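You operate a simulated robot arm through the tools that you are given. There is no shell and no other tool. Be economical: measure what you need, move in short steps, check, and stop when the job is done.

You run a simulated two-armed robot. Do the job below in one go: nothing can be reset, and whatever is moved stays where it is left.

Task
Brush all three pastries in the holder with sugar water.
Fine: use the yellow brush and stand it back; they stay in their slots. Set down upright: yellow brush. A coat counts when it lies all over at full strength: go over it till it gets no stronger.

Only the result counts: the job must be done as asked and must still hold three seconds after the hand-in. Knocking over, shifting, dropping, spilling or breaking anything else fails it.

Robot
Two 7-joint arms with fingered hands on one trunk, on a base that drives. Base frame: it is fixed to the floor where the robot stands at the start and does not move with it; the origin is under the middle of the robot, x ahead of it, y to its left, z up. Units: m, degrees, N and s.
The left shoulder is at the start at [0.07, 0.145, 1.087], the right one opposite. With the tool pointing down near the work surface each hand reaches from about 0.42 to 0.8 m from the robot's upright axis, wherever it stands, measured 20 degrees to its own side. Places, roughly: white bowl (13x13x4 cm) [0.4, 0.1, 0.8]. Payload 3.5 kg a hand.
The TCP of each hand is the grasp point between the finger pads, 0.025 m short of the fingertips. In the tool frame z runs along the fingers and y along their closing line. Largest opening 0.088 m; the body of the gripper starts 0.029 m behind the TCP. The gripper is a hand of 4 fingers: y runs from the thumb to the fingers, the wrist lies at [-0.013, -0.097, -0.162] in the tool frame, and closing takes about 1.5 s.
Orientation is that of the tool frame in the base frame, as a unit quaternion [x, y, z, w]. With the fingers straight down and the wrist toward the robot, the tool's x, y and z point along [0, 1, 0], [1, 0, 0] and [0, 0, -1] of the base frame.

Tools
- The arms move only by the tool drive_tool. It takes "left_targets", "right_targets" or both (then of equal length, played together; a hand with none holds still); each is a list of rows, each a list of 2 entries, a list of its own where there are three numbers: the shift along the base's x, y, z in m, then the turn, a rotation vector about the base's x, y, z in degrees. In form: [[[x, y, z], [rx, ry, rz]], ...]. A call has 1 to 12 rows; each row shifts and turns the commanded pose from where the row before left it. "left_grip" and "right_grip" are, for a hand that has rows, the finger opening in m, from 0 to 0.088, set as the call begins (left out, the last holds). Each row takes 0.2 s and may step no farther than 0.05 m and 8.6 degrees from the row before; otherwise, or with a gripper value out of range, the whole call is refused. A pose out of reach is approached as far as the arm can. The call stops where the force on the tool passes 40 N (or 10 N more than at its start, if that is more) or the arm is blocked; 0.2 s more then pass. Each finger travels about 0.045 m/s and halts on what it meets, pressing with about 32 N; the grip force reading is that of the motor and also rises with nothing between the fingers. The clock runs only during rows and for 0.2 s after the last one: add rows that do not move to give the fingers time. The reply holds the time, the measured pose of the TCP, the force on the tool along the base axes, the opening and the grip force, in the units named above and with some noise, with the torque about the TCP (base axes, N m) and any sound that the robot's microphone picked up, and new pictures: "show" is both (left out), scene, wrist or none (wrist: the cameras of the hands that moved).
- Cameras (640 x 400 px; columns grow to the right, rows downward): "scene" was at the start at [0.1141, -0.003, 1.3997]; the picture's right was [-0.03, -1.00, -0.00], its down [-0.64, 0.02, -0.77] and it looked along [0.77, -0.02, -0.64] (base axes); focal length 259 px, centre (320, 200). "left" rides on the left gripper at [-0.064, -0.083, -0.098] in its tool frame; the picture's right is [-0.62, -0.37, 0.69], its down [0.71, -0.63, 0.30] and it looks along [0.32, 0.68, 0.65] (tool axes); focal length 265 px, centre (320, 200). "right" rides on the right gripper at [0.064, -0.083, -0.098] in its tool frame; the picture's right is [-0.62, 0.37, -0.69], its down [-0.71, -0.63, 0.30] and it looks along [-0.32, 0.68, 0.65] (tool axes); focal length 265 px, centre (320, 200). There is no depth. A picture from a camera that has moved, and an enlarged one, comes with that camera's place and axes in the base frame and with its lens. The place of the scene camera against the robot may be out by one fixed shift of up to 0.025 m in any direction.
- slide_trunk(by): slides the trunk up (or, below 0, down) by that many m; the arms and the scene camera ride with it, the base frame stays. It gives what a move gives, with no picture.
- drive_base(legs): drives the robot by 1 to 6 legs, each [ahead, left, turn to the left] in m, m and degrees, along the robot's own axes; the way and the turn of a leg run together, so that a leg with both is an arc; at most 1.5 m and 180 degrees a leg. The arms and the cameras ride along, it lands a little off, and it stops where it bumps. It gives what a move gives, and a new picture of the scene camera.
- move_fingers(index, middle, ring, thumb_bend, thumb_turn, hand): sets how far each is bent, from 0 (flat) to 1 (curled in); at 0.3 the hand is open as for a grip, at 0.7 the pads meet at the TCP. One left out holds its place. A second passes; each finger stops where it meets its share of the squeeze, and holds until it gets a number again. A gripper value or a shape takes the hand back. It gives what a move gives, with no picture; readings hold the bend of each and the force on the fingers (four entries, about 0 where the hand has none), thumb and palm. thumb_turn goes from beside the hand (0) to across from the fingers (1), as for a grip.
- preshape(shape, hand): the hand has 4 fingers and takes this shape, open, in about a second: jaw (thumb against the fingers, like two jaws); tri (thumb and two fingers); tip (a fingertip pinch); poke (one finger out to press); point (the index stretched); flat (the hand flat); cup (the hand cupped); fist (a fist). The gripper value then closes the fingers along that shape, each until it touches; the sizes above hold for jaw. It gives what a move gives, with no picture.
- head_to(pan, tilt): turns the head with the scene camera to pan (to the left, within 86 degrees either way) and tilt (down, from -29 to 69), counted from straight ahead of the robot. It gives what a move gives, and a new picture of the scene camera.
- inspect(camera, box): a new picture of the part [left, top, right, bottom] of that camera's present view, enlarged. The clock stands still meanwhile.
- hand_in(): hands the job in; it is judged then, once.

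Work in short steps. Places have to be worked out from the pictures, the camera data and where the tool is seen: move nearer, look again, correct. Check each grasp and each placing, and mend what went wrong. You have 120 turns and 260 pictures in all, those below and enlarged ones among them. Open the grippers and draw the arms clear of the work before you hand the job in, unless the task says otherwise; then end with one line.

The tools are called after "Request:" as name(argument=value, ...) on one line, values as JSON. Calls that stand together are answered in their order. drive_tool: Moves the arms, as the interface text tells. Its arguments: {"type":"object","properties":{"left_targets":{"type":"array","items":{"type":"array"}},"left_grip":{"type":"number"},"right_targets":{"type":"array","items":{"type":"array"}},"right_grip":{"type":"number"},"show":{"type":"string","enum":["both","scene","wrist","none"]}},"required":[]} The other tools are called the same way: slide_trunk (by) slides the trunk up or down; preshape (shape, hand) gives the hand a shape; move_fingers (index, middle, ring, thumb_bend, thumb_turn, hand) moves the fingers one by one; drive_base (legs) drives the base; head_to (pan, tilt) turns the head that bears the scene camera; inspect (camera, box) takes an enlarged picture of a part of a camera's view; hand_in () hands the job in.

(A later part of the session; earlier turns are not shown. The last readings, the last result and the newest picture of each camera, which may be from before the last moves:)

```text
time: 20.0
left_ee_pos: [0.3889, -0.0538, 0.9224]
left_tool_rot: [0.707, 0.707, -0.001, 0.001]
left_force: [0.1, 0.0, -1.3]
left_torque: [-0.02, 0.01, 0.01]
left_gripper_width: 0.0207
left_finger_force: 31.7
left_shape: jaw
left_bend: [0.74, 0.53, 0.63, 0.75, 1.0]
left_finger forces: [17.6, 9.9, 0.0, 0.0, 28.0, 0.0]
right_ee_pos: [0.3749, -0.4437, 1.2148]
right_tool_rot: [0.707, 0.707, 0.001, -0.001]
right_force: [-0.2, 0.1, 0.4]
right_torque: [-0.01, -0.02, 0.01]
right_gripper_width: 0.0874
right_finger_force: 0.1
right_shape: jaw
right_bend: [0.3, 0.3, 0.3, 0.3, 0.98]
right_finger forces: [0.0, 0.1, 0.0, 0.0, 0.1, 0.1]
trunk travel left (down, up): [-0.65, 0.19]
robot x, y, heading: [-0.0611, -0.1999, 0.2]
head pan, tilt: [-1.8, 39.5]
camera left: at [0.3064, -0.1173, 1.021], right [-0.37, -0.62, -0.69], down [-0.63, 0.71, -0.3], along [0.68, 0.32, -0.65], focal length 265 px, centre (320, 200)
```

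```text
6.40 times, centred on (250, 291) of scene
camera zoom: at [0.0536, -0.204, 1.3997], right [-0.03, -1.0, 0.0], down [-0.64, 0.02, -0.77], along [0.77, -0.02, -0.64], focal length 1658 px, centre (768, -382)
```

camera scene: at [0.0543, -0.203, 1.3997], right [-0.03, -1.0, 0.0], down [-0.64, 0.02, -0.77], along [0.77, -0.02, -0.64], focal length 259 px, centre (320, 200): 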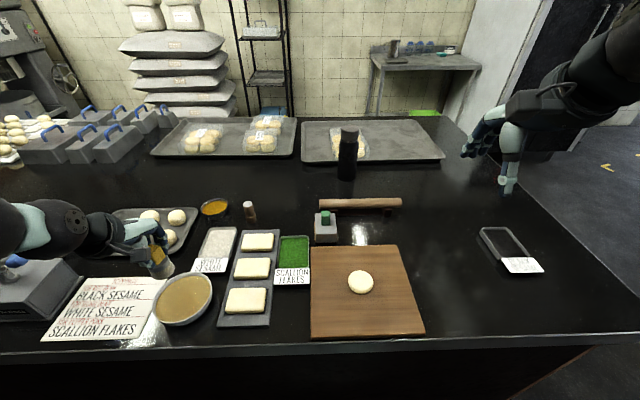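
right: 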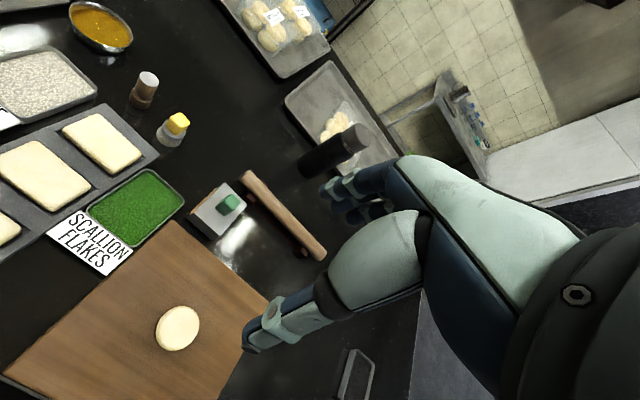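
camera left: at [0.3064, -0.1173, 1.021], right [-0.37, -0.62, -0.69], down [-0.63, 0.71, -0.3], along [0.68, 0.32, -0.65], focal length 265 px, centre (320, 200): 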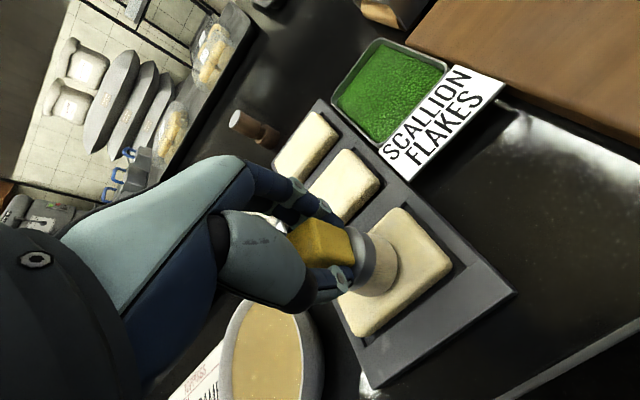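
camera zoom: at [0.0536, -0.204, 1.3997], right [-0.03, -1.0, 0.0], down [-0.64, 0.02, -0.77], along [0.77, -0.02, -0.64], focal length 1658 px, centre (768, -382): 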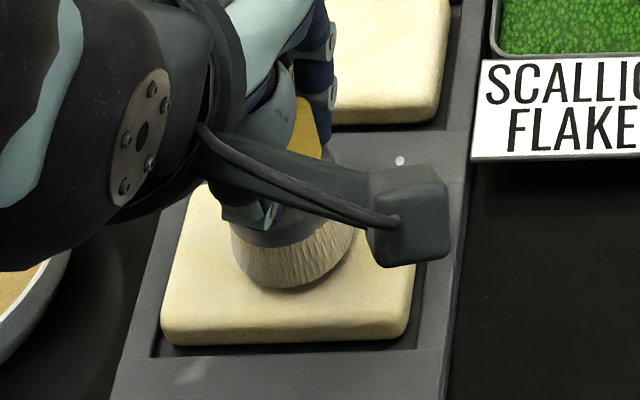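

The brush is now centred and hovering very close. I'll take two more 2 mm steps down.

Request:
drive_tool(left_targets=[[[0, 0, -0.002], [0, 0, 0]], [[0, 0, -0.002], [0, 0, 0]], [[0, 0, 0], [0, 0, 0]]], show="none")

Request:
inspect(camera="scene", box=[200, 260, 300, 322])

```text
time: 20.8
left_ee_pos: [0.3891, -0.0535, 0.9169]
left_tool_rot: [0.706, 0.708, 0.0, 0.0]
left_force: [0.5, -0.7, -0.6]
left_torque: [0.02, -0.03, -0.05]
left_gripper_width: 0.0206
left_finger_force: 31.9
left_shape: jaw
left_bend: [0.74, 0.53, 0.63, 0.75, 1.0]
left_finger forces: [17.6, 9.8, 0.0, 0.0, 28.2, 0.0]
right_ee_pos: [0.375, -0.4456, 1.2144]
right_tool_rot: [0.707, 0.707, 0.001, -0.001]
right_force: [-0.1, -0.4, 0.3]
right_torque: [0.02, -0.02, 0.02]
right_gripper_width: 0.0878
right_finger_force: 0.1
right_shape: jaw
right_bend: [0.3, 0.3, 0.3, 0.3, 0.98]
right_finger forces: [0.0, 0.1, 0.1, 0.0, 0.0, 0.0]
trunk travel left (down, up): [-0.65, 0.19]
robot x, y, heading: [-0.0608, -0.2028, 0.3]
head pan, tilt: [-1.8, 39.5]
```

```text
6.40 times, centred on (250, 291) of scene
camera zoom: at [0.0536, -0.2038, 1.3997], right [-0.03, -1.0, 0.0], down [-0.64, 0.02, -0.77], along [0.77, -0.02, -0.64], focal length 1658 px, centre (768, -382)
```

zoom: 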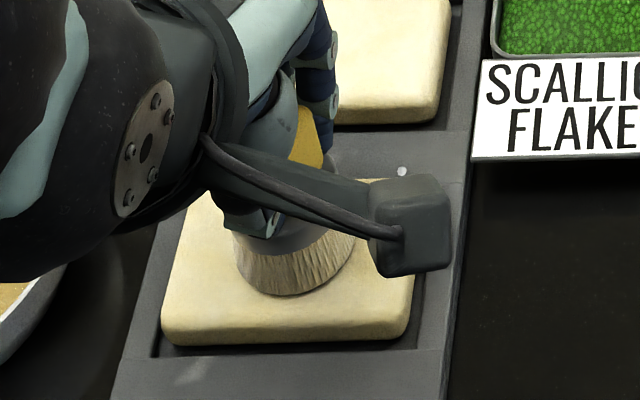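

Still no force at z=0.917, so I'll continue down 2 mm at a time.

Request:
drive_tool(left_targets=[[[0, 0, -0.002], [0, 0, 0]], [[0, 0, 0], [0, 0, 0]]], show="none")

Request:
drive_tool(left_targets=[[[0, 0, -0.002], [0, 0, 0]], [[0, 0, 0], [0, 0, 0]]], show="none")

```text
time: 21.4
left_ee_pos: [0.3889, -0.0532, 0.9184]
left_tool_rot: [0.707, 0.707, 0.001, 0.002]
left_force: [0.3, 0.4, 6.8]
left_torque: [0.01, -0.15, 0.04]
left_gripper_width: 0.0206
left_finger_force: 31.7
left_shape: jaw
left_bend: [0.74, 0.53, 0.63, 0.75, 1.0]
left_finger forces: [19.4, 11.2, 0.0, 0.0, 29.3, 0.0]
right_ee_pos: [0.3738, -0.4453, 1.2153]
right_tool_rot: [0.707, 0.707, 0.001, 0.0]
right_force: [0.7, 0.4, 0.7]
right_torque: [0.0, 0.02, 0.02]
right_gripper_width: 0.0875
right_finger_force: 0.0
right_shape: jaw
right_bend: [0.3, 0.3, 0.3, 0.3, 0.98]
right_finger forces: [0.0, 0.0, 0.1, 0.0, 0.0, 0.0]
trunk travel left (down, up): [-0.65, 0.19]
robot x, y, heading: [-0.0605, -0.2012, 0.0]
head pan, tilt: [-1.8, 39.5]
```

```text
time: 22.0
left_ee_pos: [0.3882, -0.0534, 0.9175]
left_tool_rot: [0.707, 0.708, 0.002, 0.003]
left_force: [0.5, 0.5, 21.1]
left_torque: [-0.03, -0.43, 0.04]
left_gripper_width: 0.021
left_finger_force: 31.7
left_shape: jaw
left_bend: [0.74, 0.53, 0.63, 0.75, 1.0]
left_finger forces: [28.4, 13.8, 0.0, 0.0, 31.0, 0.1]
right_ee_pos: [0.3723, -0.4451, 1.2151]
right_tool_rot: [0.707, 0.707, 0.001, 0.0]
right_force: [-0.3, 0.7, 0.8]
right_torque: [0.01, 0.02, 0.01]
right_gripper_width: 0.0877
right_finger_force: 0.0
right_shape: jaw
right_bend: [0.3, 0.3, 0.3, 0.3, 0.98]
right_finger forces: [0.0, 0.0, 0.1, 0.0, 0.1, 0.1]
trunk travel left (down, up): [-0.65, 0.19]
robot x, y, heading: [-0.0601, -0.1987, 0.0]
head pan, tilt: [-1.8, 39.5]
```

Contact starts at a commanded z of about 0.917. I'll ease to about 6 N and do a first set of two lanes covering the whole pastry.

Request:
drive_tool(left_targets=[[[0, 0, 0.002], [0, 0, 0]], [[0.014, 0.017, 0], [0, 0, 0]], [[0, 0.017, 0], [0, 0, 0]], [[0, -0.017, 0], [0, 0, 0]], [[0, -0.017, 0], [0, 0, 0]], [[0, -0.017, 0], [0, 0, 0]], [[0, -0.017, 0], [0, 0, 0]], [[-0.028, 0, 0], [0, 0, 0]], [[0, 0.017, 0], [0, 0, 0]], [[0, 0.017, 0], [0, 0, 0]], [[0, 0.017, 0], [0, 0, 0]], [[0, 0.017, 0], [0, 0, 0]]], show="wrist")

Request:
inspect(camera="scene", box=[200, 260, 300, 322])

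```text
time: 24.6
left_ee_pos: [0.3748, -0.0193, 0.9175]
left_tool_rot: [0.707, 0.707, 0.0, 0.002]
left_force: [0.7, -4.1, 9.1]
left_torque: [-0.19, -0.29, -0.11]
left_gripper_width: 0.0206
left_finger_force: 32.4
left_shape: jaw
left_bend: [0.74, 0.53, 0.63, 0.75, 1.0]
left_finger forces: [25.1, 13.3, 0.0, 0.1, 29.0, 0.1]
right_ee_pos: [0.3736, -0.4448, 1.2155]
right_tool_rot: [0.707, 0.707, 0.001, 0.0]
right_force: [0.2, 0.1, -0.4]
right_torque: [0.02, 0.01, -0.01]
right_gripper_width: 0.0876
right_finger_force: 0.0
right_shape: jaw
right_bend: [0.3, 0.3, 0.3, 0.3, 0.98]
right_finger forces: [0.1, 0.0, 0.0, 0.1, 0.1, 0.0]
trunk travel left (down, up): [-0.65, 0.19]
robot x, y, heading: [-0.0658, -0.1958, -0.1]
head pan, tilt: [-1.8, 39.5]
camera left: at [0.291, -0.0835, 1.016], right [-0.37, -0.62, -0.69], down [-0.63, 0.71, -0.31], along [0.68, 0.32, -0.65], focal length 265 px, centre (320, 200)
```

left: 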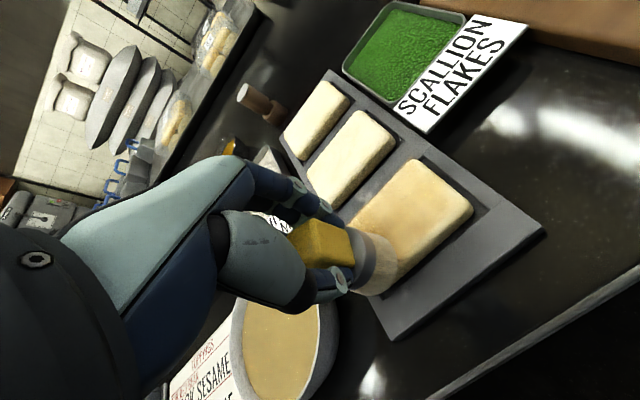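

```text
6.40 times, centred on (250, 291) of scene
camera zoom: at [0.0521, -0.2043, 1.4], right [-0.03, -1.0, 0.0], down [-0.64, 0.02, -0.77], along [0.77, -0.02, -0.64], focal length 1658 px, centre (768, -382)
```

zoom: 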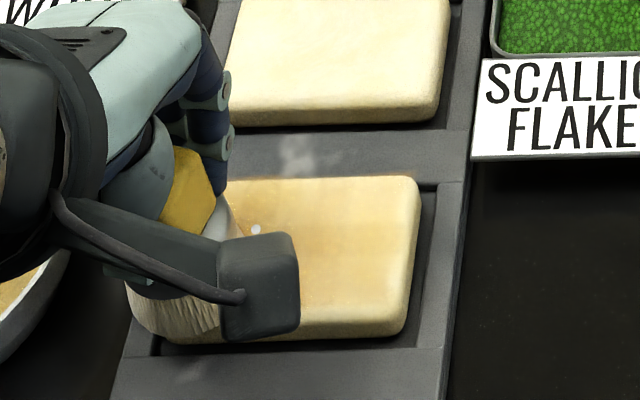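

The coat is appearing evenly and the pastry stays put. I'll run back with slightly wider lanes.

Request:
drive_tool(left_targets=[[[-0.004, 0, 0], [0, 0, 0]], [[0, -0.018, 0], [0, 0, 0]], [[0, -0.018, 0], [0, 0, 0]], [[0, -0.018, 0], [0, 0, 0]], [[0, -0.018, 0], [0, 0, 0]], [[0.018, 0, 0], [0, 0, 0]], [[0.018, 0, 0], [0, 0, 0]], [[0, 0.018, 0], [0, 0, 0]], [[0, 0.018, 0], [0, 0, 0]], [[0, 0.018, 0], [0, 0, 0]], [[0, 0.018, 0], [0, 0, 0]], [[-0.018, 0, 0], [0, 0, 0]]], show="none")

Request:
drive_tool(left_targets=[[[0, -0.018, 0], [0, 0, 0]], [[0, -0.018, 0], [0, 0, 0]], [[0, -0.018, 0], [0, 0, 0]], [[0, -0.018, 0], [0, 0, 0]], [[0.014, 0, 0], [0, 0, 0]], [[0, 0.018, 0], [0, 0, 0]], [[0, 0.018, 0], [0, 0, 0]], [[0, 0.018, 0], [0, 0, 0]], [[0, 0.018, 0], [0, 0, 0]], [[0, 0, 0], [0, 0, 0]]], show="wrist")

Request:
inspect(camera="left", box=[280, 80, 520, 230])

```text
time: 27.2
left_ee_pos: [0.3895, -0.018, 0.9165]
left_tool_rot: [0.707, 0.708, 0.0, 0.0]
left_force: [2.8, 1.6, 5.5]
left_torque: [0.0, -0.28, 0.08]
left_gripper_width: 0.0206
left_finger_force: 32.4
left_shape: jaw
left_bend: [0.74, 0.53, 0.63, 0.75, 1.0]
left_finger forces: [22.7, 13.7, 0.0, 0.0, 28.5, 0.0]
right_ee_pos: [0.3733, -0.4448, 1.2155]
right_tool_rot: [0.707, 0.708, 0.001, 0.0]
right_force: [-0.7, 0.7, -0.7]
right_torque: [0.01, -0.05, 0.01]
right_gripper_width: 0.0876
right_finger_force: 0.0
right_shape: jaw
right_bend: [0.3, 0.3, 0.3, 0.3, 0.98]
right_finger forces: [0.0, 0.1, 0.0, 0.1, 0.1, 0.1]
trunk travel left (down, up): [-0.65, 0.19]
robot x, y, heading: [-0.0595, -0.2015, -0.2]
head pan, tilt: [-1.8, 39.5]
```

```text
time: 29.4
left_ee_pos: [0.4028, -0.0203, 0.9172]
left_tool_rot: [0.707, 0.707, 0.002, 0.0]
left_force: [-0.3, -3.8, 11.2]
left_torque: [-0.17, -0.17, -0.05]
left_gripper_width: 0.0208
left_finger_force: 32.1
left_shape: jaw
left_bend: [0.74, 0.53, 0.63, 0.75, 1.0]
left_finger forces: [26.0, 12.1, 0.0, 0.0, 30.4, 0.0]
right_ee_pos: [0.3729, -0.4462, 1.2149]
right_tool_rot: [0.708, 0.706, 0.001, -0.001]
right_force: [-0.3, -0.2, -1.1]
right_torque: [-0.03, -0.01, 0.01]
right_gripper_width: 0.0873
right_finger_force: 0.0
right_shape: jaw
right_bend: [0.3, 0.3, 0.3, 0.3, 0.98]
right_finger forces: [0.0, 0.1, 0.0, 0.1, 0.0, 0.0]
trunk travel left (down, up): [-0.65, 0.19]
robot x, y, heading: [-0.0593, -0.2026, 0.1]
head pan, tilt: [-1.8, 39.5]
camera left: at [0.3188, -0.0848, 1.0159], right [-0.37, -0.62, -0.69], down [-0.63, 0.71, -0.3], along [0.68, 0.33, -0.65], focal length 265 px, centre (320, 200)
```

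left: 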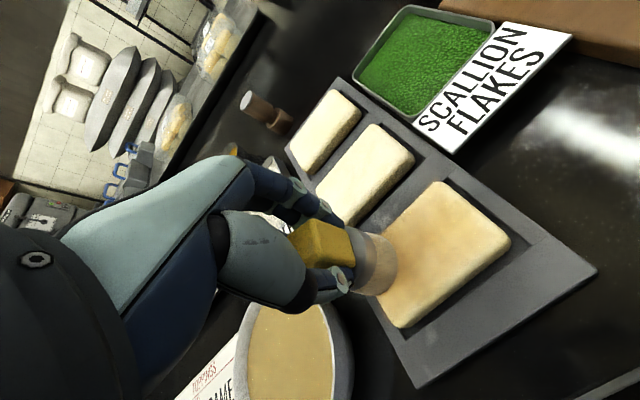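

```text
2.67 times, centred on (400, 155) of left
camera zoom: at [0.3188, -0.0848, 1.0159], right [-0.37, -0.62, -0.69], down [-0.63, 0.71, -0.3], along [0.68, 0.33, -0.65], focal length 708 px, centre (107, 320)
```

zoom: 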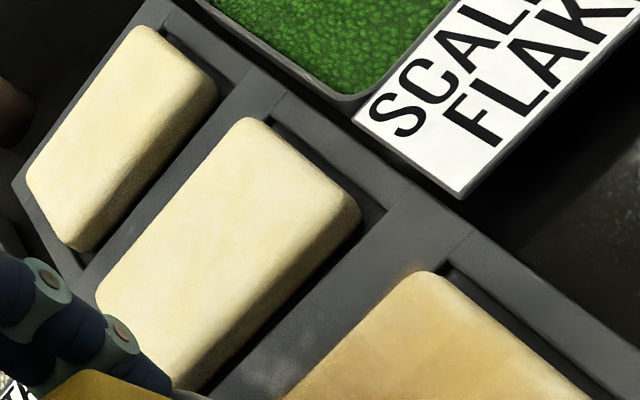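

P3 is tinted all over, perhaps lighter near its right and near edges. I'll lift and move toward the bowl to get an unobstructed look.

Request:
drive_tool(left_targets=[[[0, 0, 0.02], [0, 0, 0]], [[0, 0, 0.03], [0, 0, 0]], [[-0.008, 0.035, 0], [0, 0, 0]], [[-0.008, 0.035, 0], [0, 0, 0]], [[0, 0.034, 0], [0, 0, 0]], [[0, 0, 0], [0, 0, 0]]], show="none")

Request:
inspect(camera="scene", box=[200, 225, 300, 325])

Request:
inspect(camera="left", box=[320, 0, 640, 200])

```text
time: 30.8
left_ee_pos: [0.3878, 0.0846, 0.9667]
left_tool_rot: [0.707, 0.707, -0.001, -0.001]
left_force: [0.5, 0.8, -0.9]
left_torque: [0.01, -0.01, 0.0]
left_gripper_width: 0.0202
left_finger_force: 31.9
left_shape: jaw
left_bend: [0.73, 0.53, 0.63, 0.75, 1.0]
left_finger forces: [17.8, 9.9, 0.0, 0.0, 28.5, 0.1]
right_ee_pos: [0.3757, -0.4446, 1.2147]
right_tool_rot: [0.707, 0.707, 0.0, -0.001]
right_force: [-1.1, 0.5, 0.8]
right_torque: [0.03, 0.02, -0.02]
right_gripper_width: 0.0874
right_finger_force: 0.1
right_shape: jaw
right_bend: [0.3, 0.3, 0.3, 0.3, 0.98]
right_finger forces: [0.0, 0.0, 0.0, 0.0, 0.1, 0.0]
trunk travel left (down, up): [-0.65, 0.19]
robot x, y, heading: [-0.0617, -0.2016, 0.2]
head pan, tilt: [-1.8, 39.5]
```

```text
4.00 times, centred on (250, 275) of scene
camera zoom: at [0.0541, -0.2041, 1.3997], right [-0.03, -1.0, 0.0], down [-0.64, 0.02, -0.77], along [0.77, -0.02, -0.64], focal length 1036 px, centre (600, -100)
```

zoom: 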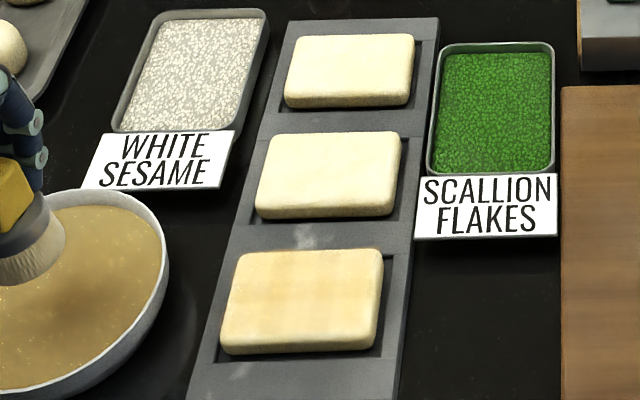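

```text
2.00 times, centred on (480, 100) of left
camera zoom: at [0.3045, 0.0207, 1.0658], right [-0.37, -0.62, -0.69], down [-0.63, 0.71, -0.3], along [0.68, 0.32, -0.65], focal length 531 px, centre (0, 400)
```

zoom: 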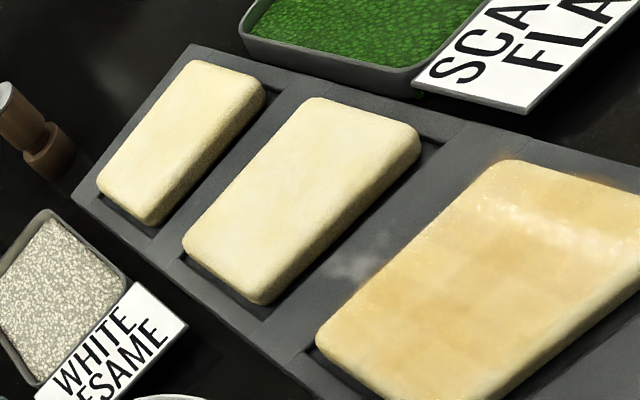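

The coat is weaker along the near and right edges, so the stroke centre should shift about 7 mm nearer. I'll re-dip first, now about 5 cm above the liquid.

Request:
drive_tool(left_targets=[[[0, 0, -0.03], [0, 0, 0]], [[0, 0, -0.015], [0, 0, 0]], [[0, 0, -0.007], [0, 0, 0]], [[0, 0, 0], [0, 0, 0]], [[0, 0, 0], [0, 0, 0]], [[0, 0, 0.008], [0, 0, 0]], [[0, 0, 0.012], [0, 0, 0]], [[0, 0, 0.012], [0, 0, 0]], [[0, 0, 0], [0, 0, 0]], [[0, 0, 0], [0, 0, 0]], [[0, 0, 0], [0, 0, 0]], [[0, 0, 0.02], [0, 0, 0]]], show="none")

Request:
drive_tool(left_targets=[[[-0.006, -0.035, 0], [0, 0, 0]], [[0, -0.035, 0], [0, 0, 0]], [[0, -0.035, 0], [0, 0, 0]], [[0, -0.035, 0], [0, 0, 0]], [[0, 0, -0.018], [0, 0, 0]], [[0, 0, -0.016], [0, 0, 0]], [[0, 0, 0], [0, 0, 0]]], show="none")

Request:
inspect(camera="scene", box=[200, 260, 300, 322])

```text
time: 33.4
left_ee_pos: [0.3871, 0.0848, 0.9683]
left_tool_rot: [0.707, 0.707, 0.0, 0.0]
left_force: [0.1, 1.1, 0.4]
left_torque: [-0.01, 0.01, -0.02]
left_gripper_width: 0.0203
left_finger_force: 32.0
left_shape: jaw
left_bend: [0.73, 0.53, 0.63, 0.75, 1.0]
left_finger forces: [17.8, 9.7, 0.1, 0.0, 28.5, 0.1]
right_ee_pos: [0.373, -0.4455, 1.2161]
right_tool_rot: [0.707, 0.707, 0.002, 0.0]
right_force: [0.8, -0.6, 0.8]
right_torque: [0.0, 0.01, 0.04]
right_gripper_width: 0.0875
right_finger_force: 0.1
right_shape: jaw
right_bend: [0.3, 0.3, 0.3, 0.3, 0.98]
right_finger forces: [0.1, 0.0, 0.0, 0.0, 0.1, 0.0]
trunk travel left (down, up): [-0.65, 0.19]
robot x, y, heading: [-0.0589, -0.2007, -0.3]
head pan, tilt: [-1.8, 39.5]
```

```text
time: 35.0
left_ee_pos: [0.3817, -0.0543, 0.9332]
left_tool_rot: [0.707, 0.707, 0.0, 0.0]
left_force: [-0.4, -0.7, -0.2]
left_torque: [0.0, -0.01, -0.04]
left_gripper_width: 0.0198
left_finger_force: 32.1
left_shape: jaw
left_bend: [0.73, 0.54, 0.63, 0.75, 1.0]
left_finger forces: [17.9, 10.1, 0.0, 0.0, 28.2, 0.0]
right_ee_pos: [0.3736, -0.4452, 1.2149]
right_tool_rot: [0.707, 0.707, 0.001, -0.001]
right_force: [1.1, 0.3, 0.2]
right_torque: [-0.03, -0.03, -0.01]
right_gripper_width: 0.0876
right_finger_force: 0.0
right_shape: jaw
right_bend: [0.3, 0.3, 0.3, 0.3, 0.98]
right_finger forces: [0.0, 0.0, 0.1, 0.0, 0.0, 0.0]
trunk travel left (down, up): [-0.65, 0.19]
robot x, y, heading: [-0.0574, -0.1996, 0.3]
head pan, tilt: [-1.8, 39.5]
```

```text
6.40 times, centred on (250, 291) of scene
camera zoom: at [0.053, -0.2043, 1.3998], right [-0.03, -1.0, 0.0], down [-0.64, 0.02, -0.77], along [0.77, -0.02, -0.64], focal length 1658 px, centre (768, -382)
```

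zoom: 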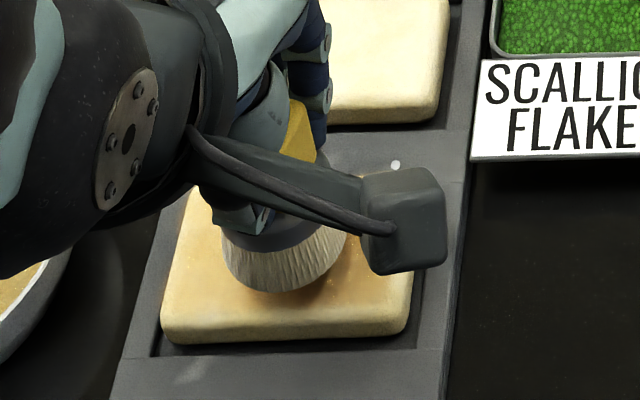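

The brush is centred. I'll lower at the near-left corner and stroke in lanes centred on (0.381,-0.055), making multiple passes.

Request:
drive_tool(left_targets=[[[-0.012, 0.032, 0], [0, 0, 0]], [[0, 0, -0.018], [0, 0, 0]], [[0, -0.017, 0], [0, 0, 0]], [[0, -0.017, 0], [0, 0, 0]], [[0, -0.017, 0], [0, 0, 0]], [[0, -0.017, 0], [0, 0, 0]], [[0.012, 0, 0], [0, 0, 0]], [[0, 0.017, 0], [0, 0, 0]], [[0, 0.017, 0], [0, 0, 0]], [[0, 0.017, 0], [0, 0, 0]], [[0, 0.017, 0], [0, 0, 0]], [[0.012, 0, 0], [0, 0, 0]]], show="none")

Request:
drive_tool(left_targets=[[[0, -0.017, 0], [0, 0, 0]], [[0, -0.017, 0], [0, 0, 0]], [[0, -0.017, 0], [0, 0, 0]], [[0, -0.017, 0], [0, 0, 0]], [[-0.024, 0, 0], [0, 0, 0]], [[0, 0.017, 0], [0, 0, 0]], [[0, 0.017, 0], [0, 0, 0]], [[0, 0.017, 0], [0, 0, 0]], [[0, 0.017, 0], [0, 0, 0]], [[0, 0, 0], [0, 0, 0]]], show="wrist")

Request:
inspect(camera="scene", box=[200, 260, 300, 322])

```text
time: 37.6
left_ee_pos: [0.3892, -0.0221, 0.915]
left_tool_rot: [0.706, 0.708, 0.001, -0.001]
left_force: [-9.4, -1.9, 20.3]
left_torque: [-0.01, 0.17, 0.01]
left_gripper_width: 0.0206
left_finger_force: 32.1
left_shape: jaw
left_bend: [0.75, 0.55, 0.72, 0.74, 1.0]
left_finger forces: [25.7, 18.5, 0.8, 0.1, 35.4, 0.0]
right_ee_pos: [0.371, -0.4453, 1.2156]
right_tool_rot: [0.707, 0.708, 0.002, 0.001]
right_force: [0.2, -0.8, -0.5]
right_torque: [0.0, 0.0, -0.03]
right_gripper_width: 0.0877
right_finger_force: 0.1
right_shape: jaw
right_bend: [0.3, 0.3, 0.3, 0.3, 0.98]
right_finger forces: [0.0, 0.0, 0.0, 0.1, 0.0, 0.0]
trunk travel left (down, up): [-0.65, 0.19]
robot x, y, heading: [-0.0637, -0.2037, -0.1]
head pan, tilt: [-1.8, 39.5]
```

```text
time: 39.8
left_ee_pos: [0.3687, -0.025, 0.9169]
left_tool_rot: [0.707, 0.707, 0.001, -0.001]
left_force: [-1.7, -7.2, 17.1]
left_torque: [-0.25, -0.2, -0.06]
left_gripper_width: 0.0206
left_finger_force: 32.0
left_shape: jaw
left_bend: [0.74, 0.54, 0.66, 0.74, 1.0]
left_finger forces: [33.0, 18.3, 0.7, 0.0, 31.2, 0.1]
right_ee_pos: [0.3729, -0.447, 1.2158]
right_tool_rot: [0.708, 0.706, 0.002, -0.001]
right_force: [-0.3, 0.4, -0.2]
right_torque: [-0.03, -0.01, -0.03]
right_gripper_width: 0.0875
right_finger_force: 0.0
right_shape: jaw
right_bend: [0.3, 0.3, 0.3, 0.3, 0.98]
right_finger forces: [0.0, 0.0, 0.1, 0.0, 0.1, 0.0]
trunk travel left (down, up): [-0.65, 0.19]
robot x, y, heading: [-0.0616, -0.2019, -0.1]
head pan, tilt: [-1.8, 39.5]
camera left: at [0.2844, -0.0889, 1.0146], right [-0.37, -0.62, -0.69], down [-0.63, 0.72, -0.3], along [0.68, 0.33, -0.65], focal length 265 px, centre (320, 200)
```

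left: 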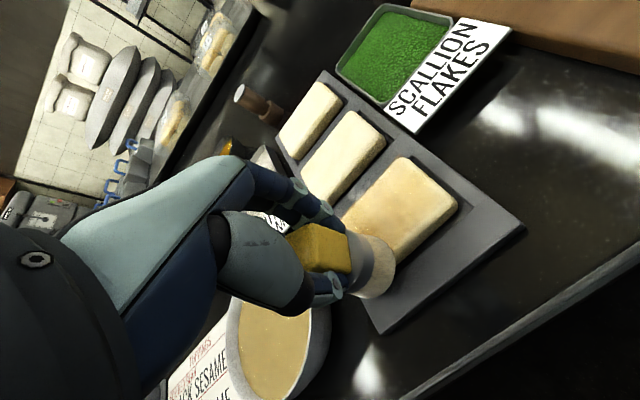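

```text
6.40 times, centred on (250, 291) of scene
camera zoom: at [0.0511, -0.2069, 1.4], right [-0.03, -1.0, 0.0], down [-0.64, 0.02, -0.77], along [0.77, -0.02, -0.64], focal length 1658 px, centre (768, -382)
```

zoom: 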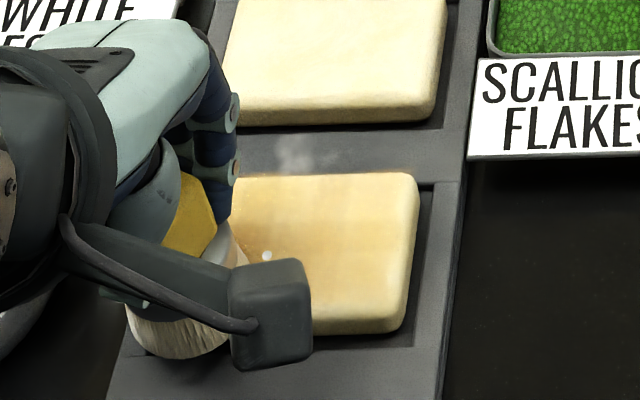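

Force is a little high and the right side still looks lighter. I'll ease up 2 mm and run more passes, shifted toward the right end.

Request:
drive_tool(left_targets=[[[0, -0.012, 0.002], [0, 0, 0]], [[0, -0.016, 0], [0, 0, 0]], [[0, -0.016, 0], [0, 0, 0]], [[0, -0.016, 0], [0, 0, 0]], [[0, -0.014, 0], [0, 0, 0]], [[0.012, 0, 0], [0, 0, 0]], [[0.012, 0, 0], [0, 0, 0]], [[0, 0.014, 0], [0, 0, 0]], [[0, 0.014, 0], [0, 0, 0]], [[-0.012, 0, 0], [0, 0, 0]], [[0, -0.014, 0], [0, 0, 0]], [[0, -0.014, 0], [0, 0, 0]]], show="none")

Request:
inspect(camera="scene", box=[200, 260, 300, 322])

```text
time: 42.4
left_ee_pos: [0.381, -0.0969, 0.9168]
left_tool_rot: [0.707, 0.707, 0.001, 0.001]
left_force: [-0.2, 0.4, 4.4]
left_torque: [0.13, -0.07, 0.02]
left_gripper_width: 0.02
left_finger_force: 32.4
left_shape: jaw
left_bend: [0.74, 0.54, 0.72, 0.74, 1.0]
left_finger forces: [16.5, 17.5, 0.5, 0.0, 29.1, 0.1]
right_ee_pos: [0.3738, -0.4446, 1.215]
right_tool_rot: [0.707, 0.707, 0.0, 0.0]
right_force: [0.2, -1.0, 0.1]
right_torque: [-0.04, 0.0, 0.0]
right_gripper_width: 0.0876
right_finger_force: 0.2
right_shape: jaw
right_bend: [0.3, 0.3, 0.3, 0.3, 0.98]
right_finger forces: [0.0, 0.1, 0.1, 0.1, 0.0, 0.1]
trunk travel left (down, up): [-0.65, 0.19]
robot x, y, heading: [-0.0608, -0.1981, 0.2]
head pan, tilt: [-1.8, 39.5]
```

```text
6.40 times, centred on (250, 291) of scene
camera zoom: at [0.0532, -0.2043, 1.3998], right [-0.03, -1.0, 0.0], down [-0.64, 0.02, -0.77], along [0.77, -0.02, -0.64], focal length 1658 px, centre (768, -382)
```

zoom: 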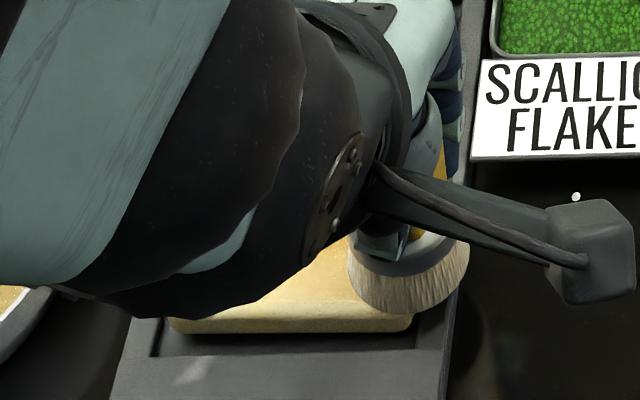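

The true y centre for P3 is about -0.058. I'll lift away and look at the result.

Request:
drive_tool(left_targets=[[[0, 0.02, 0], [0, 0, 0]], [[0, 0, 0.02], [0, 0, 0]], [[0, 0, 0.03], [0, 0, 0]], [[0, 0.04, 0], [0, 0, 0]], [[0, 0.04, 0], [0, 0, 0]], [[0, 0.04, 0], [0, 0, 0]], [[0.005, 0.04, 0], [0, 0, 0]], [[0, 0, 0], [0, 0, 0]]], show="none")

Request:
inspect(camera="scene", box=[180, 235, 300, 325])

Request:
inspect(camera="left", box=[320, 0, 640, 200])

```text
time: 44.2
left_ee_pos: [0.3865, 0.0833, 0.9669]
left_tool_rot: [0.707, 0.708, 0.0, 0.0]
left_force: [-0.2, 0.4, -0.1]
left_torque: [-0.01, 0.0, 0.02]
left_gripper_width: 0.0198
left_finger_force: 31.8
left_shape: jaw
left_bend: [0.74, 0.55, 0.72, 0.74, 1.0]
left_finger forces: [17.1, 12.3, 0.6, 0.1, 27.6, 0.0]
right_ee_pos: [0.3742, -0.445, 1.2151]
right_tool_rot: [0.708, 0.707, 0.0, -0.001]
right_force: [-0.3, 0.9, 0.1]
right_torque: [0.01, 0.03, -0.01]
right_gripper_width: 0.0875
right_finger_force: 0.1
right_shape: jaw
right_bend: [0.3, 0.3, 0.3, 0.3, 0.98]
right_finger forces: [0.0, 0.1, 0.0, 0.0, 0.1, 0.1]
trunk travel left (down, up): [-0.65, 0.19]
robot x, y, heading: [-0.0571, -0.2013, -0.0]
head pan, tilt: [-1.8, 39.5]
```

```text
4.44 times, centred on (240, 280) of scene
camera zoom: at [0.0535, -0.205, 1.3997], right [-0.03, -1.0, 0.0], down [-0.64, 0.02, -0.77], along [0.77, -0.02, -0.64], focal length 1151 px, centre (676, -156)
```

zoom: 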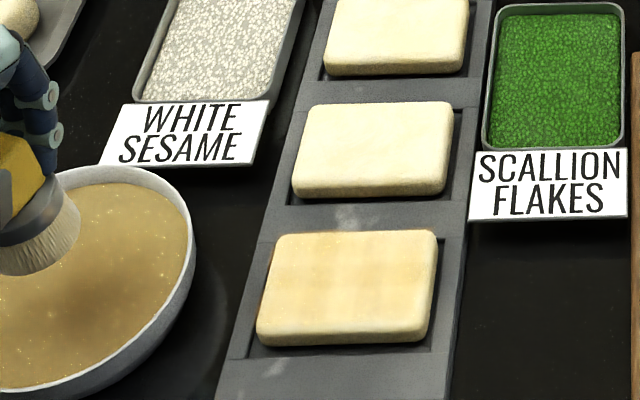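

```text
2.00 times, centred on (480, 100) of left
camera zoom: at [0.3029, 0.0188, 1.0654], right [-0.37, -0.62, -0.69], down [-0.63, 0.71, -0.3], along [0.68, 0.32, -0.65], focal length 531 px, centre (0, 400)
```

zoom: 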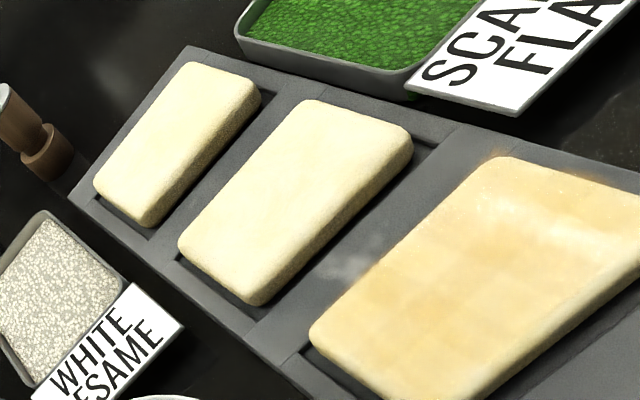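

P3 is stronger but patchy, weaker along the near strip and right edge. I'll re-dip and cross-hatch with short strokes along x in dense columns.

Request:
drive_tool(left_targets=[[[0, 0, -0.03], [0, 0, 0]], [[0, 0, -0.015], [0, 0, 0]], [[0, 0, -0.009], [0, 0, 0]], [[0, 0, 0], [0, 0, 0]], [[0, 0, 0], [0, 0, 0]], [[0, 0, 0.01], [0, 0, 0]], [[0, 0, 0.012], [0, 0, 0]], [[0, 0, 0.012], [0, 0, 0]], [[0, 0, 0], [0, 0, 0]], [[0, 0, 0], [0, 0, 0]], [[0, 0, 0], [0, 0, 0]], [[0, 0, 0.02], [0, 0, 0]]], show="none")

Request:
drive_tool(left_targets=[[[-0.008, -0.038, 0], [0, 0, 0]], [[-0.008, -0.038, 0], [0, 0, 0]], [[0, -0.038, 0], [0, 0, 0]], [[0, -0.038, 0], [0, 0, 0]], [[0, -0.018, -0.03], [0, 0, 0]], [[0, 0, -0.02], [0, 0, 0]], [[0.012, 0, 0], [0, 0, 0]], [[0.014, 0, 0], [0, 0, 0]], [[0, 0.01, 0], [0, 0, 0]], [[-0.013, 0, 0], [0, 0, 0]], [[-0.013, 0, 0], [0, 0, 0]], [[0, 0.01, 0], [0, 0, 0]]], show="none")

Request:
drive_tool(left_targets=[[[0.013, 0, 0], [0, 0, 0]], [[0.013, 0, 0], [0, 0, 0]], [[0, 0.01, 0], [0, 0, 0]], [[-0.013, 0, 0], [0, 0, 0]], [[-0.013, 0, 0], [0, 0, 0]], [[0, 0.01, 0], [0, 0, 0]], [[0.013, 0, 0], [0, 0, 0]], [[0.013, 0, 0], [0, 0, 0]], [[0, 0.01, 0], [0, 0, 0]], [[-0.013, 0, 0], [0, 0, 0]], [[-0.013, 0, 0], [0, 0, 0]], [[0, 0.01, 0], [0, 0, 0]]], show="none")

Request:
drive_tool(left_targets=[[[0.013, 0, 0], [0, 0, 0]], [[0.013, 0, 0], [0, 0, 0]], [[-0.026, 0, 0], [0, 0, 0]], [[0, -0.01, 0], [0, 0, 0]], [[0, -0.01, 0], [0, 0, 0]], [[0, -0.01, 0], [0, 0, 0]], [[0, -0.01, 0], [0, 0, 0]], [[0, -0.01, 0], [0, 0, 0]], [[0, -0.01, 0], [0, 0, 0]], [[0, 0, 0], [0, 0, 0]]], show="scene")

Request:
inspect(camera="scene", box=[180, 235, 300, 325])

```text
time: 46.8
left_ee_pos: [0.3859, 0.0827, 0.9678]
left_tool_rot: [0.707, 0.707, 0.0, -0.001]
left_force: [-0.2, -0.5, 0.5]
left_torque: [-0.01, 0.03, 0.01]
left_gripper_width: 0.0197
left_finger_force: 31.7
left_shape: jaw
left_bend: [0.74, 0.55, 0.72, 0.74, 1.0]
left_finger forces: [17.1, 11.8, 0.6, 0.0, 27.9, 0.1]
right_ee_pos: [0.3733, -0.4442, 1.2147]
right_tool_rot: [0.707, 0.707, 0.001, 0.0]
right_force: [-0.4, 0.2, 0.3]
right_torque: [0.0, -0.03, -0.01]
right_gripper_width: 0.0877
right_finger_force: 0.1
right_shape: jaw
right_bend: [0.3, 0.3, 0.3, 0.3, 0.98]
right_finger forces: [0.0, 0.0, 0.1, 0.1, 0.1, 0.1]
trunk travel left (down, up): [-0.65, 0.19]
robot x, y, heading: [-0.0605, -0.1995, -0.1]
head pan, tilt: [-1.8, 39.5]
```

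```text
time: 49.4
left_ee_pos: [0.3699, -0.067, 0.9165]
left_tool_rot: [0.707, 0.707, -0.001, 0.002]
left_force: [0.2, -4.8, 9.0]
left_torque: [-0.21, -0.15, -0.09]
left_gripper_width: 0.0199
left_finger_force: 31.7
left_shape: jaw
left_bend: [0.74, 0.55, 0.72, 0.74, 1.0]
left_finger forces: [24.6, 14.9, 0.3, 0.0, 29.0, 0.1]
right_ee_pos: [0.3737, -0.4445, 1.2153]
right_tool_rot: [0.707, 0.707, 0.002, 0.0]
right_force: [-0.1, 0.5, 0.3]
right_torque: [0.03, 0.02, 0.03]
right_gripper_width: 0.0877
right_finger_force: 0.0
right_shape: jaw
right_bend: [0.3, 0.3, 0.3, 0.3, 0.98]
right_finger forces: [0.0, 0.1, 0.0, 0.0, 0.0, 0.1]
trunk travel left (down, up): [-0.65, 0.19]
robot x, y, heading: [-0.0587, -0.2019, -0.1]
head pan, tilt: [-1.8, 39.5]
```

```text
time: 52.0
left_ee_pos: [0.3694, -0.0277, 0.9175]
left_tool_rot: [0.708, 0.706, -0.001, 0.001]
left_force: [-0.4, -3.8, 8.6]
left_torque: [-0.13, -0.11, -0.07]
left_gripper_width: 0.0199
left_finger_force: 32.4
left_shape: jaw
left_bend: [0.74, 0.55, 0.72, 0.74, 1.0]
left_finger forces: [24.0, 15.6, 0.3, 0.1, 29.2, 0.0]
right_ee_pos: [0.3735, -0.4457, 1.2153]
right_tool_rot: [0.707, 0.707, 0.002, 0.0]
right_force: [0.2, 0.1, 0.5]
right_torque: [0.0, 0.0, 0.0]
right_gripper_width: 0.0875
right_finger_force: 0.0
right_shape: jaw
right_bend: [0.3, 0.3, 0.3, 0.3, 0.98]
right_finger forces: [0.1, 0.1, 0.0, 0.0, 0.0, 0.0]
trunk travel left (down, up): [-0.65, 0.19]
robot x, y, heading: [-0.0643, -0.203, 0.1]
head pan, tilt: [-1.8, 39.5]
```

```text
time: 54.2
left_ee_pos: [0.3703, -0.0872, 0.9166]
left_tool_rot: [0.707, 0.707, 0.0, 0.001]
left_force: [-0.4, 3.7, 11.4]
left_torque: [0.24, -0.03, 0.01]
left_gripper_width: 0.0201
left_finger_force: 32.3
left_shape: jaw
left_bend: [0.74, 0.54, 0.72, 0.74, 1.0]
left_finger forces: [15.9, 21.2, 1.0, 0.0, 32.1, 0.0]
right_ee_pos: [0.3736, -0.4433, 1.2161]
right_tool_rot: [0.707, 0.707, 0.001, 0.0]
right_force: [-0.1, 0.3, 0.4]
right_torque: [0.02, 0.01, 0.01]
right_gripper_width: 0.0876
right_finger_force: 0.1
right_shape: jaw
right_bend: [0.3, 0.3, 0.3, 0.3, 0.98]
right_finger forces: [0.1, 0.0, 0.0, 0.0, 0.1, 0.0]
trunk travel left (down, up): [-0.65, 0.19]
robot x, y, heading: [-0.0603, -0.2021, -0.1]
head pan, tilt: [-1.8, 39.5]
camera scene: at [0.0519, -0.2031, 1.4], right [-0.03, -1.0, 0.0], down [-0.64, 0.02, -0.77], along [0.77, -0.02, -0.64], focal length 259 px, centre (320, 200)
```

scene: 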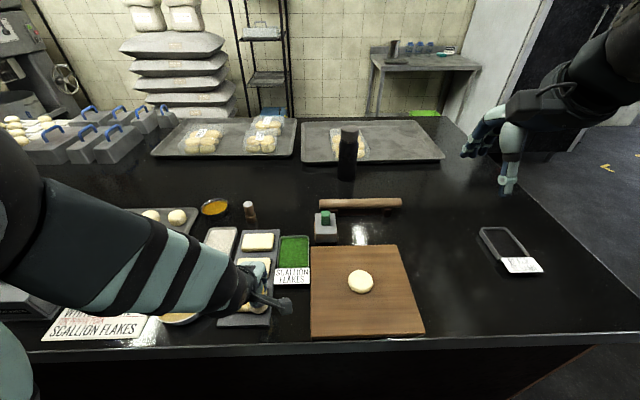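

```text
4.44 times, centred on (240, 280) of scene
camera zoom: at [0.0519, -0.2031, 1.4], right [-0.03, -1.0, 0.0], down [-0.64, 0.02, -0.77], along [0.77, -0.02, -0.64], focal length 1151 px, centre (676, -156)
```

zoom: 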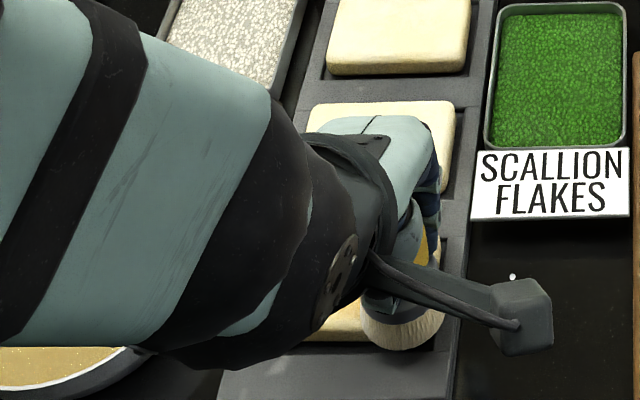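

Next I lift away to view P3.

Request:
drive_tool(left_targets=[[[0, 0, 0.02], [0, 0, 0]], [[0, 0, 0.03], [0, 0, 0]], [[0, 0.042, 0], [0, 0, 0]], [[0, 0.042, 0], [0, 0, 0]], [[0.008, 0.042, 0], [0, 0, 0]], [[0.008, 0.044, 0], [0, 0, 0]], [[0, 0, 0], [0, 0, 0]]], show="none")

Request:
inspect(camera="scene", box=[180, 235, 300, 325])

Request:
inspect(camera="left", box=[320, 0, 640, 200])

```text
time: 55.8
left_ee_pos: [0.3853, 0.0824, 0.9678]
left_tool_rot: [0.707, 0.707, -0.001, 0.0]
left_force: [-0.7, -0.4, -1.6]
left_torque: [0.04, 0.0, -0.04]
left_gripper_width: 0.0199
left_finger_force: 32.1
left_shape: jaw
left_bend: [0.74, 0.55, 0.72, 0.74, 1.0]
left_finger forces: [17.0, 12.0, 0.6, 0.0, 27.6, 0.0]
right_ee_pos: [0.3745, -0.4452, 1.216]
right_tool_rot: [0.707, 0.707, 0.001, -0.001]
right_force: [-0.1, -0.7, -0.5]
right_torque: [0.03, 0.0, -0.02]
right_gripper_width: 0.0874
right_finger_force: 0.0
right_shape: jaw
right_bend: [0.3, 0.3, 0.3, 0.3, 0.98]
right_finger forces: [0.0, 0.0, 0.0, 0.0, 0.0, 0.0]
trunk travel left (down, up): [-0.65, 0.19]
robot x, y, heading: [-0.0595, -0.2031, 0.1]
head pan, tilt: [-1.8, 39.5]
```

```text
4.44 times, centred on (240, 280) of scene
camera zoom: at [0.0533, -0.205, 1.3998], right [-0.03, -1.0, 0.0], down [-0.64, 0.02, -0.77], along [0.77, -0.02, -0.64], focal length 1151 px, centre (676, -156)
```

zoom: 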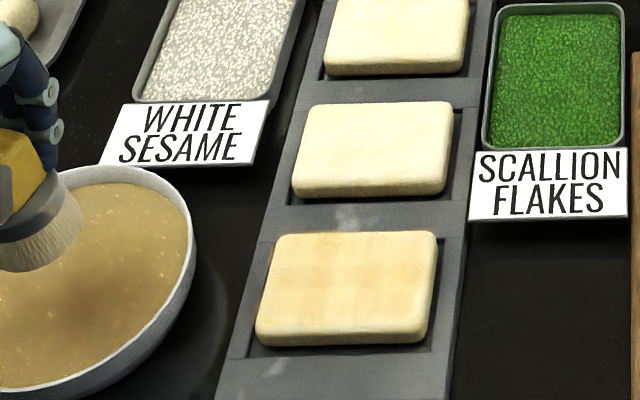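

```text
2.00 times, centred on (480, 100) of left
camera zoom: at [0.3033, 0.0184, 1.0671], right [-0.37, -0.62, -0.69], down [-0.63, 0.71, -0.3], along [0.68, 0.32, -0.65], focal length 531 px, centre (0, 400)
```

zoom: 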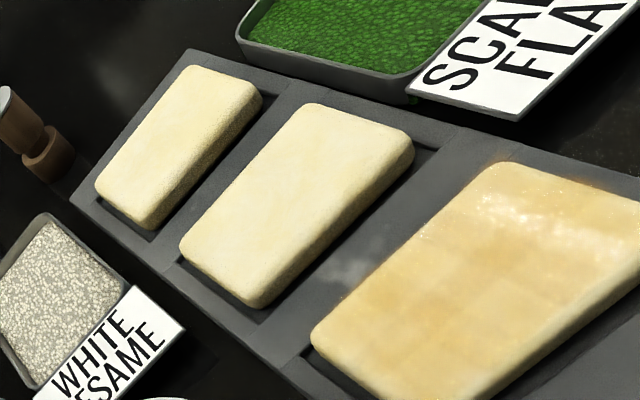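

I'll zoom tightly on P3 to judge how uniform the coat is.

Request:
inspect(camera="scene", box=[220, 280, 276, 315])

```text
11.43 times, centred on (248, 298) of scene
camera zoom: at [0.0533, -0.205, 1.3998], right [-0.03, -1.0, 0.0], down [-0.64, 0.02, -0.77], along [0.77, -0.02, -0.64], focal length 2960 px, centre (1143, -914)
```

zoom: 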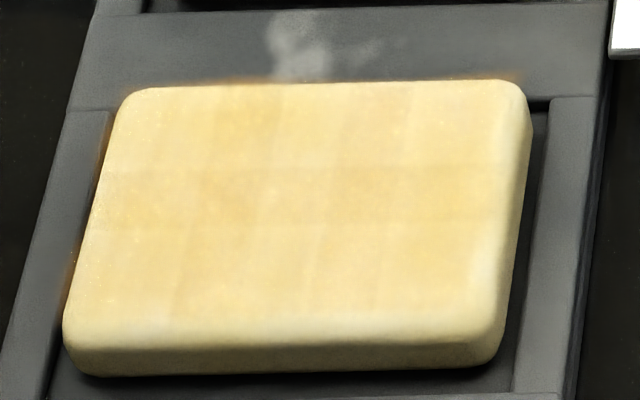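

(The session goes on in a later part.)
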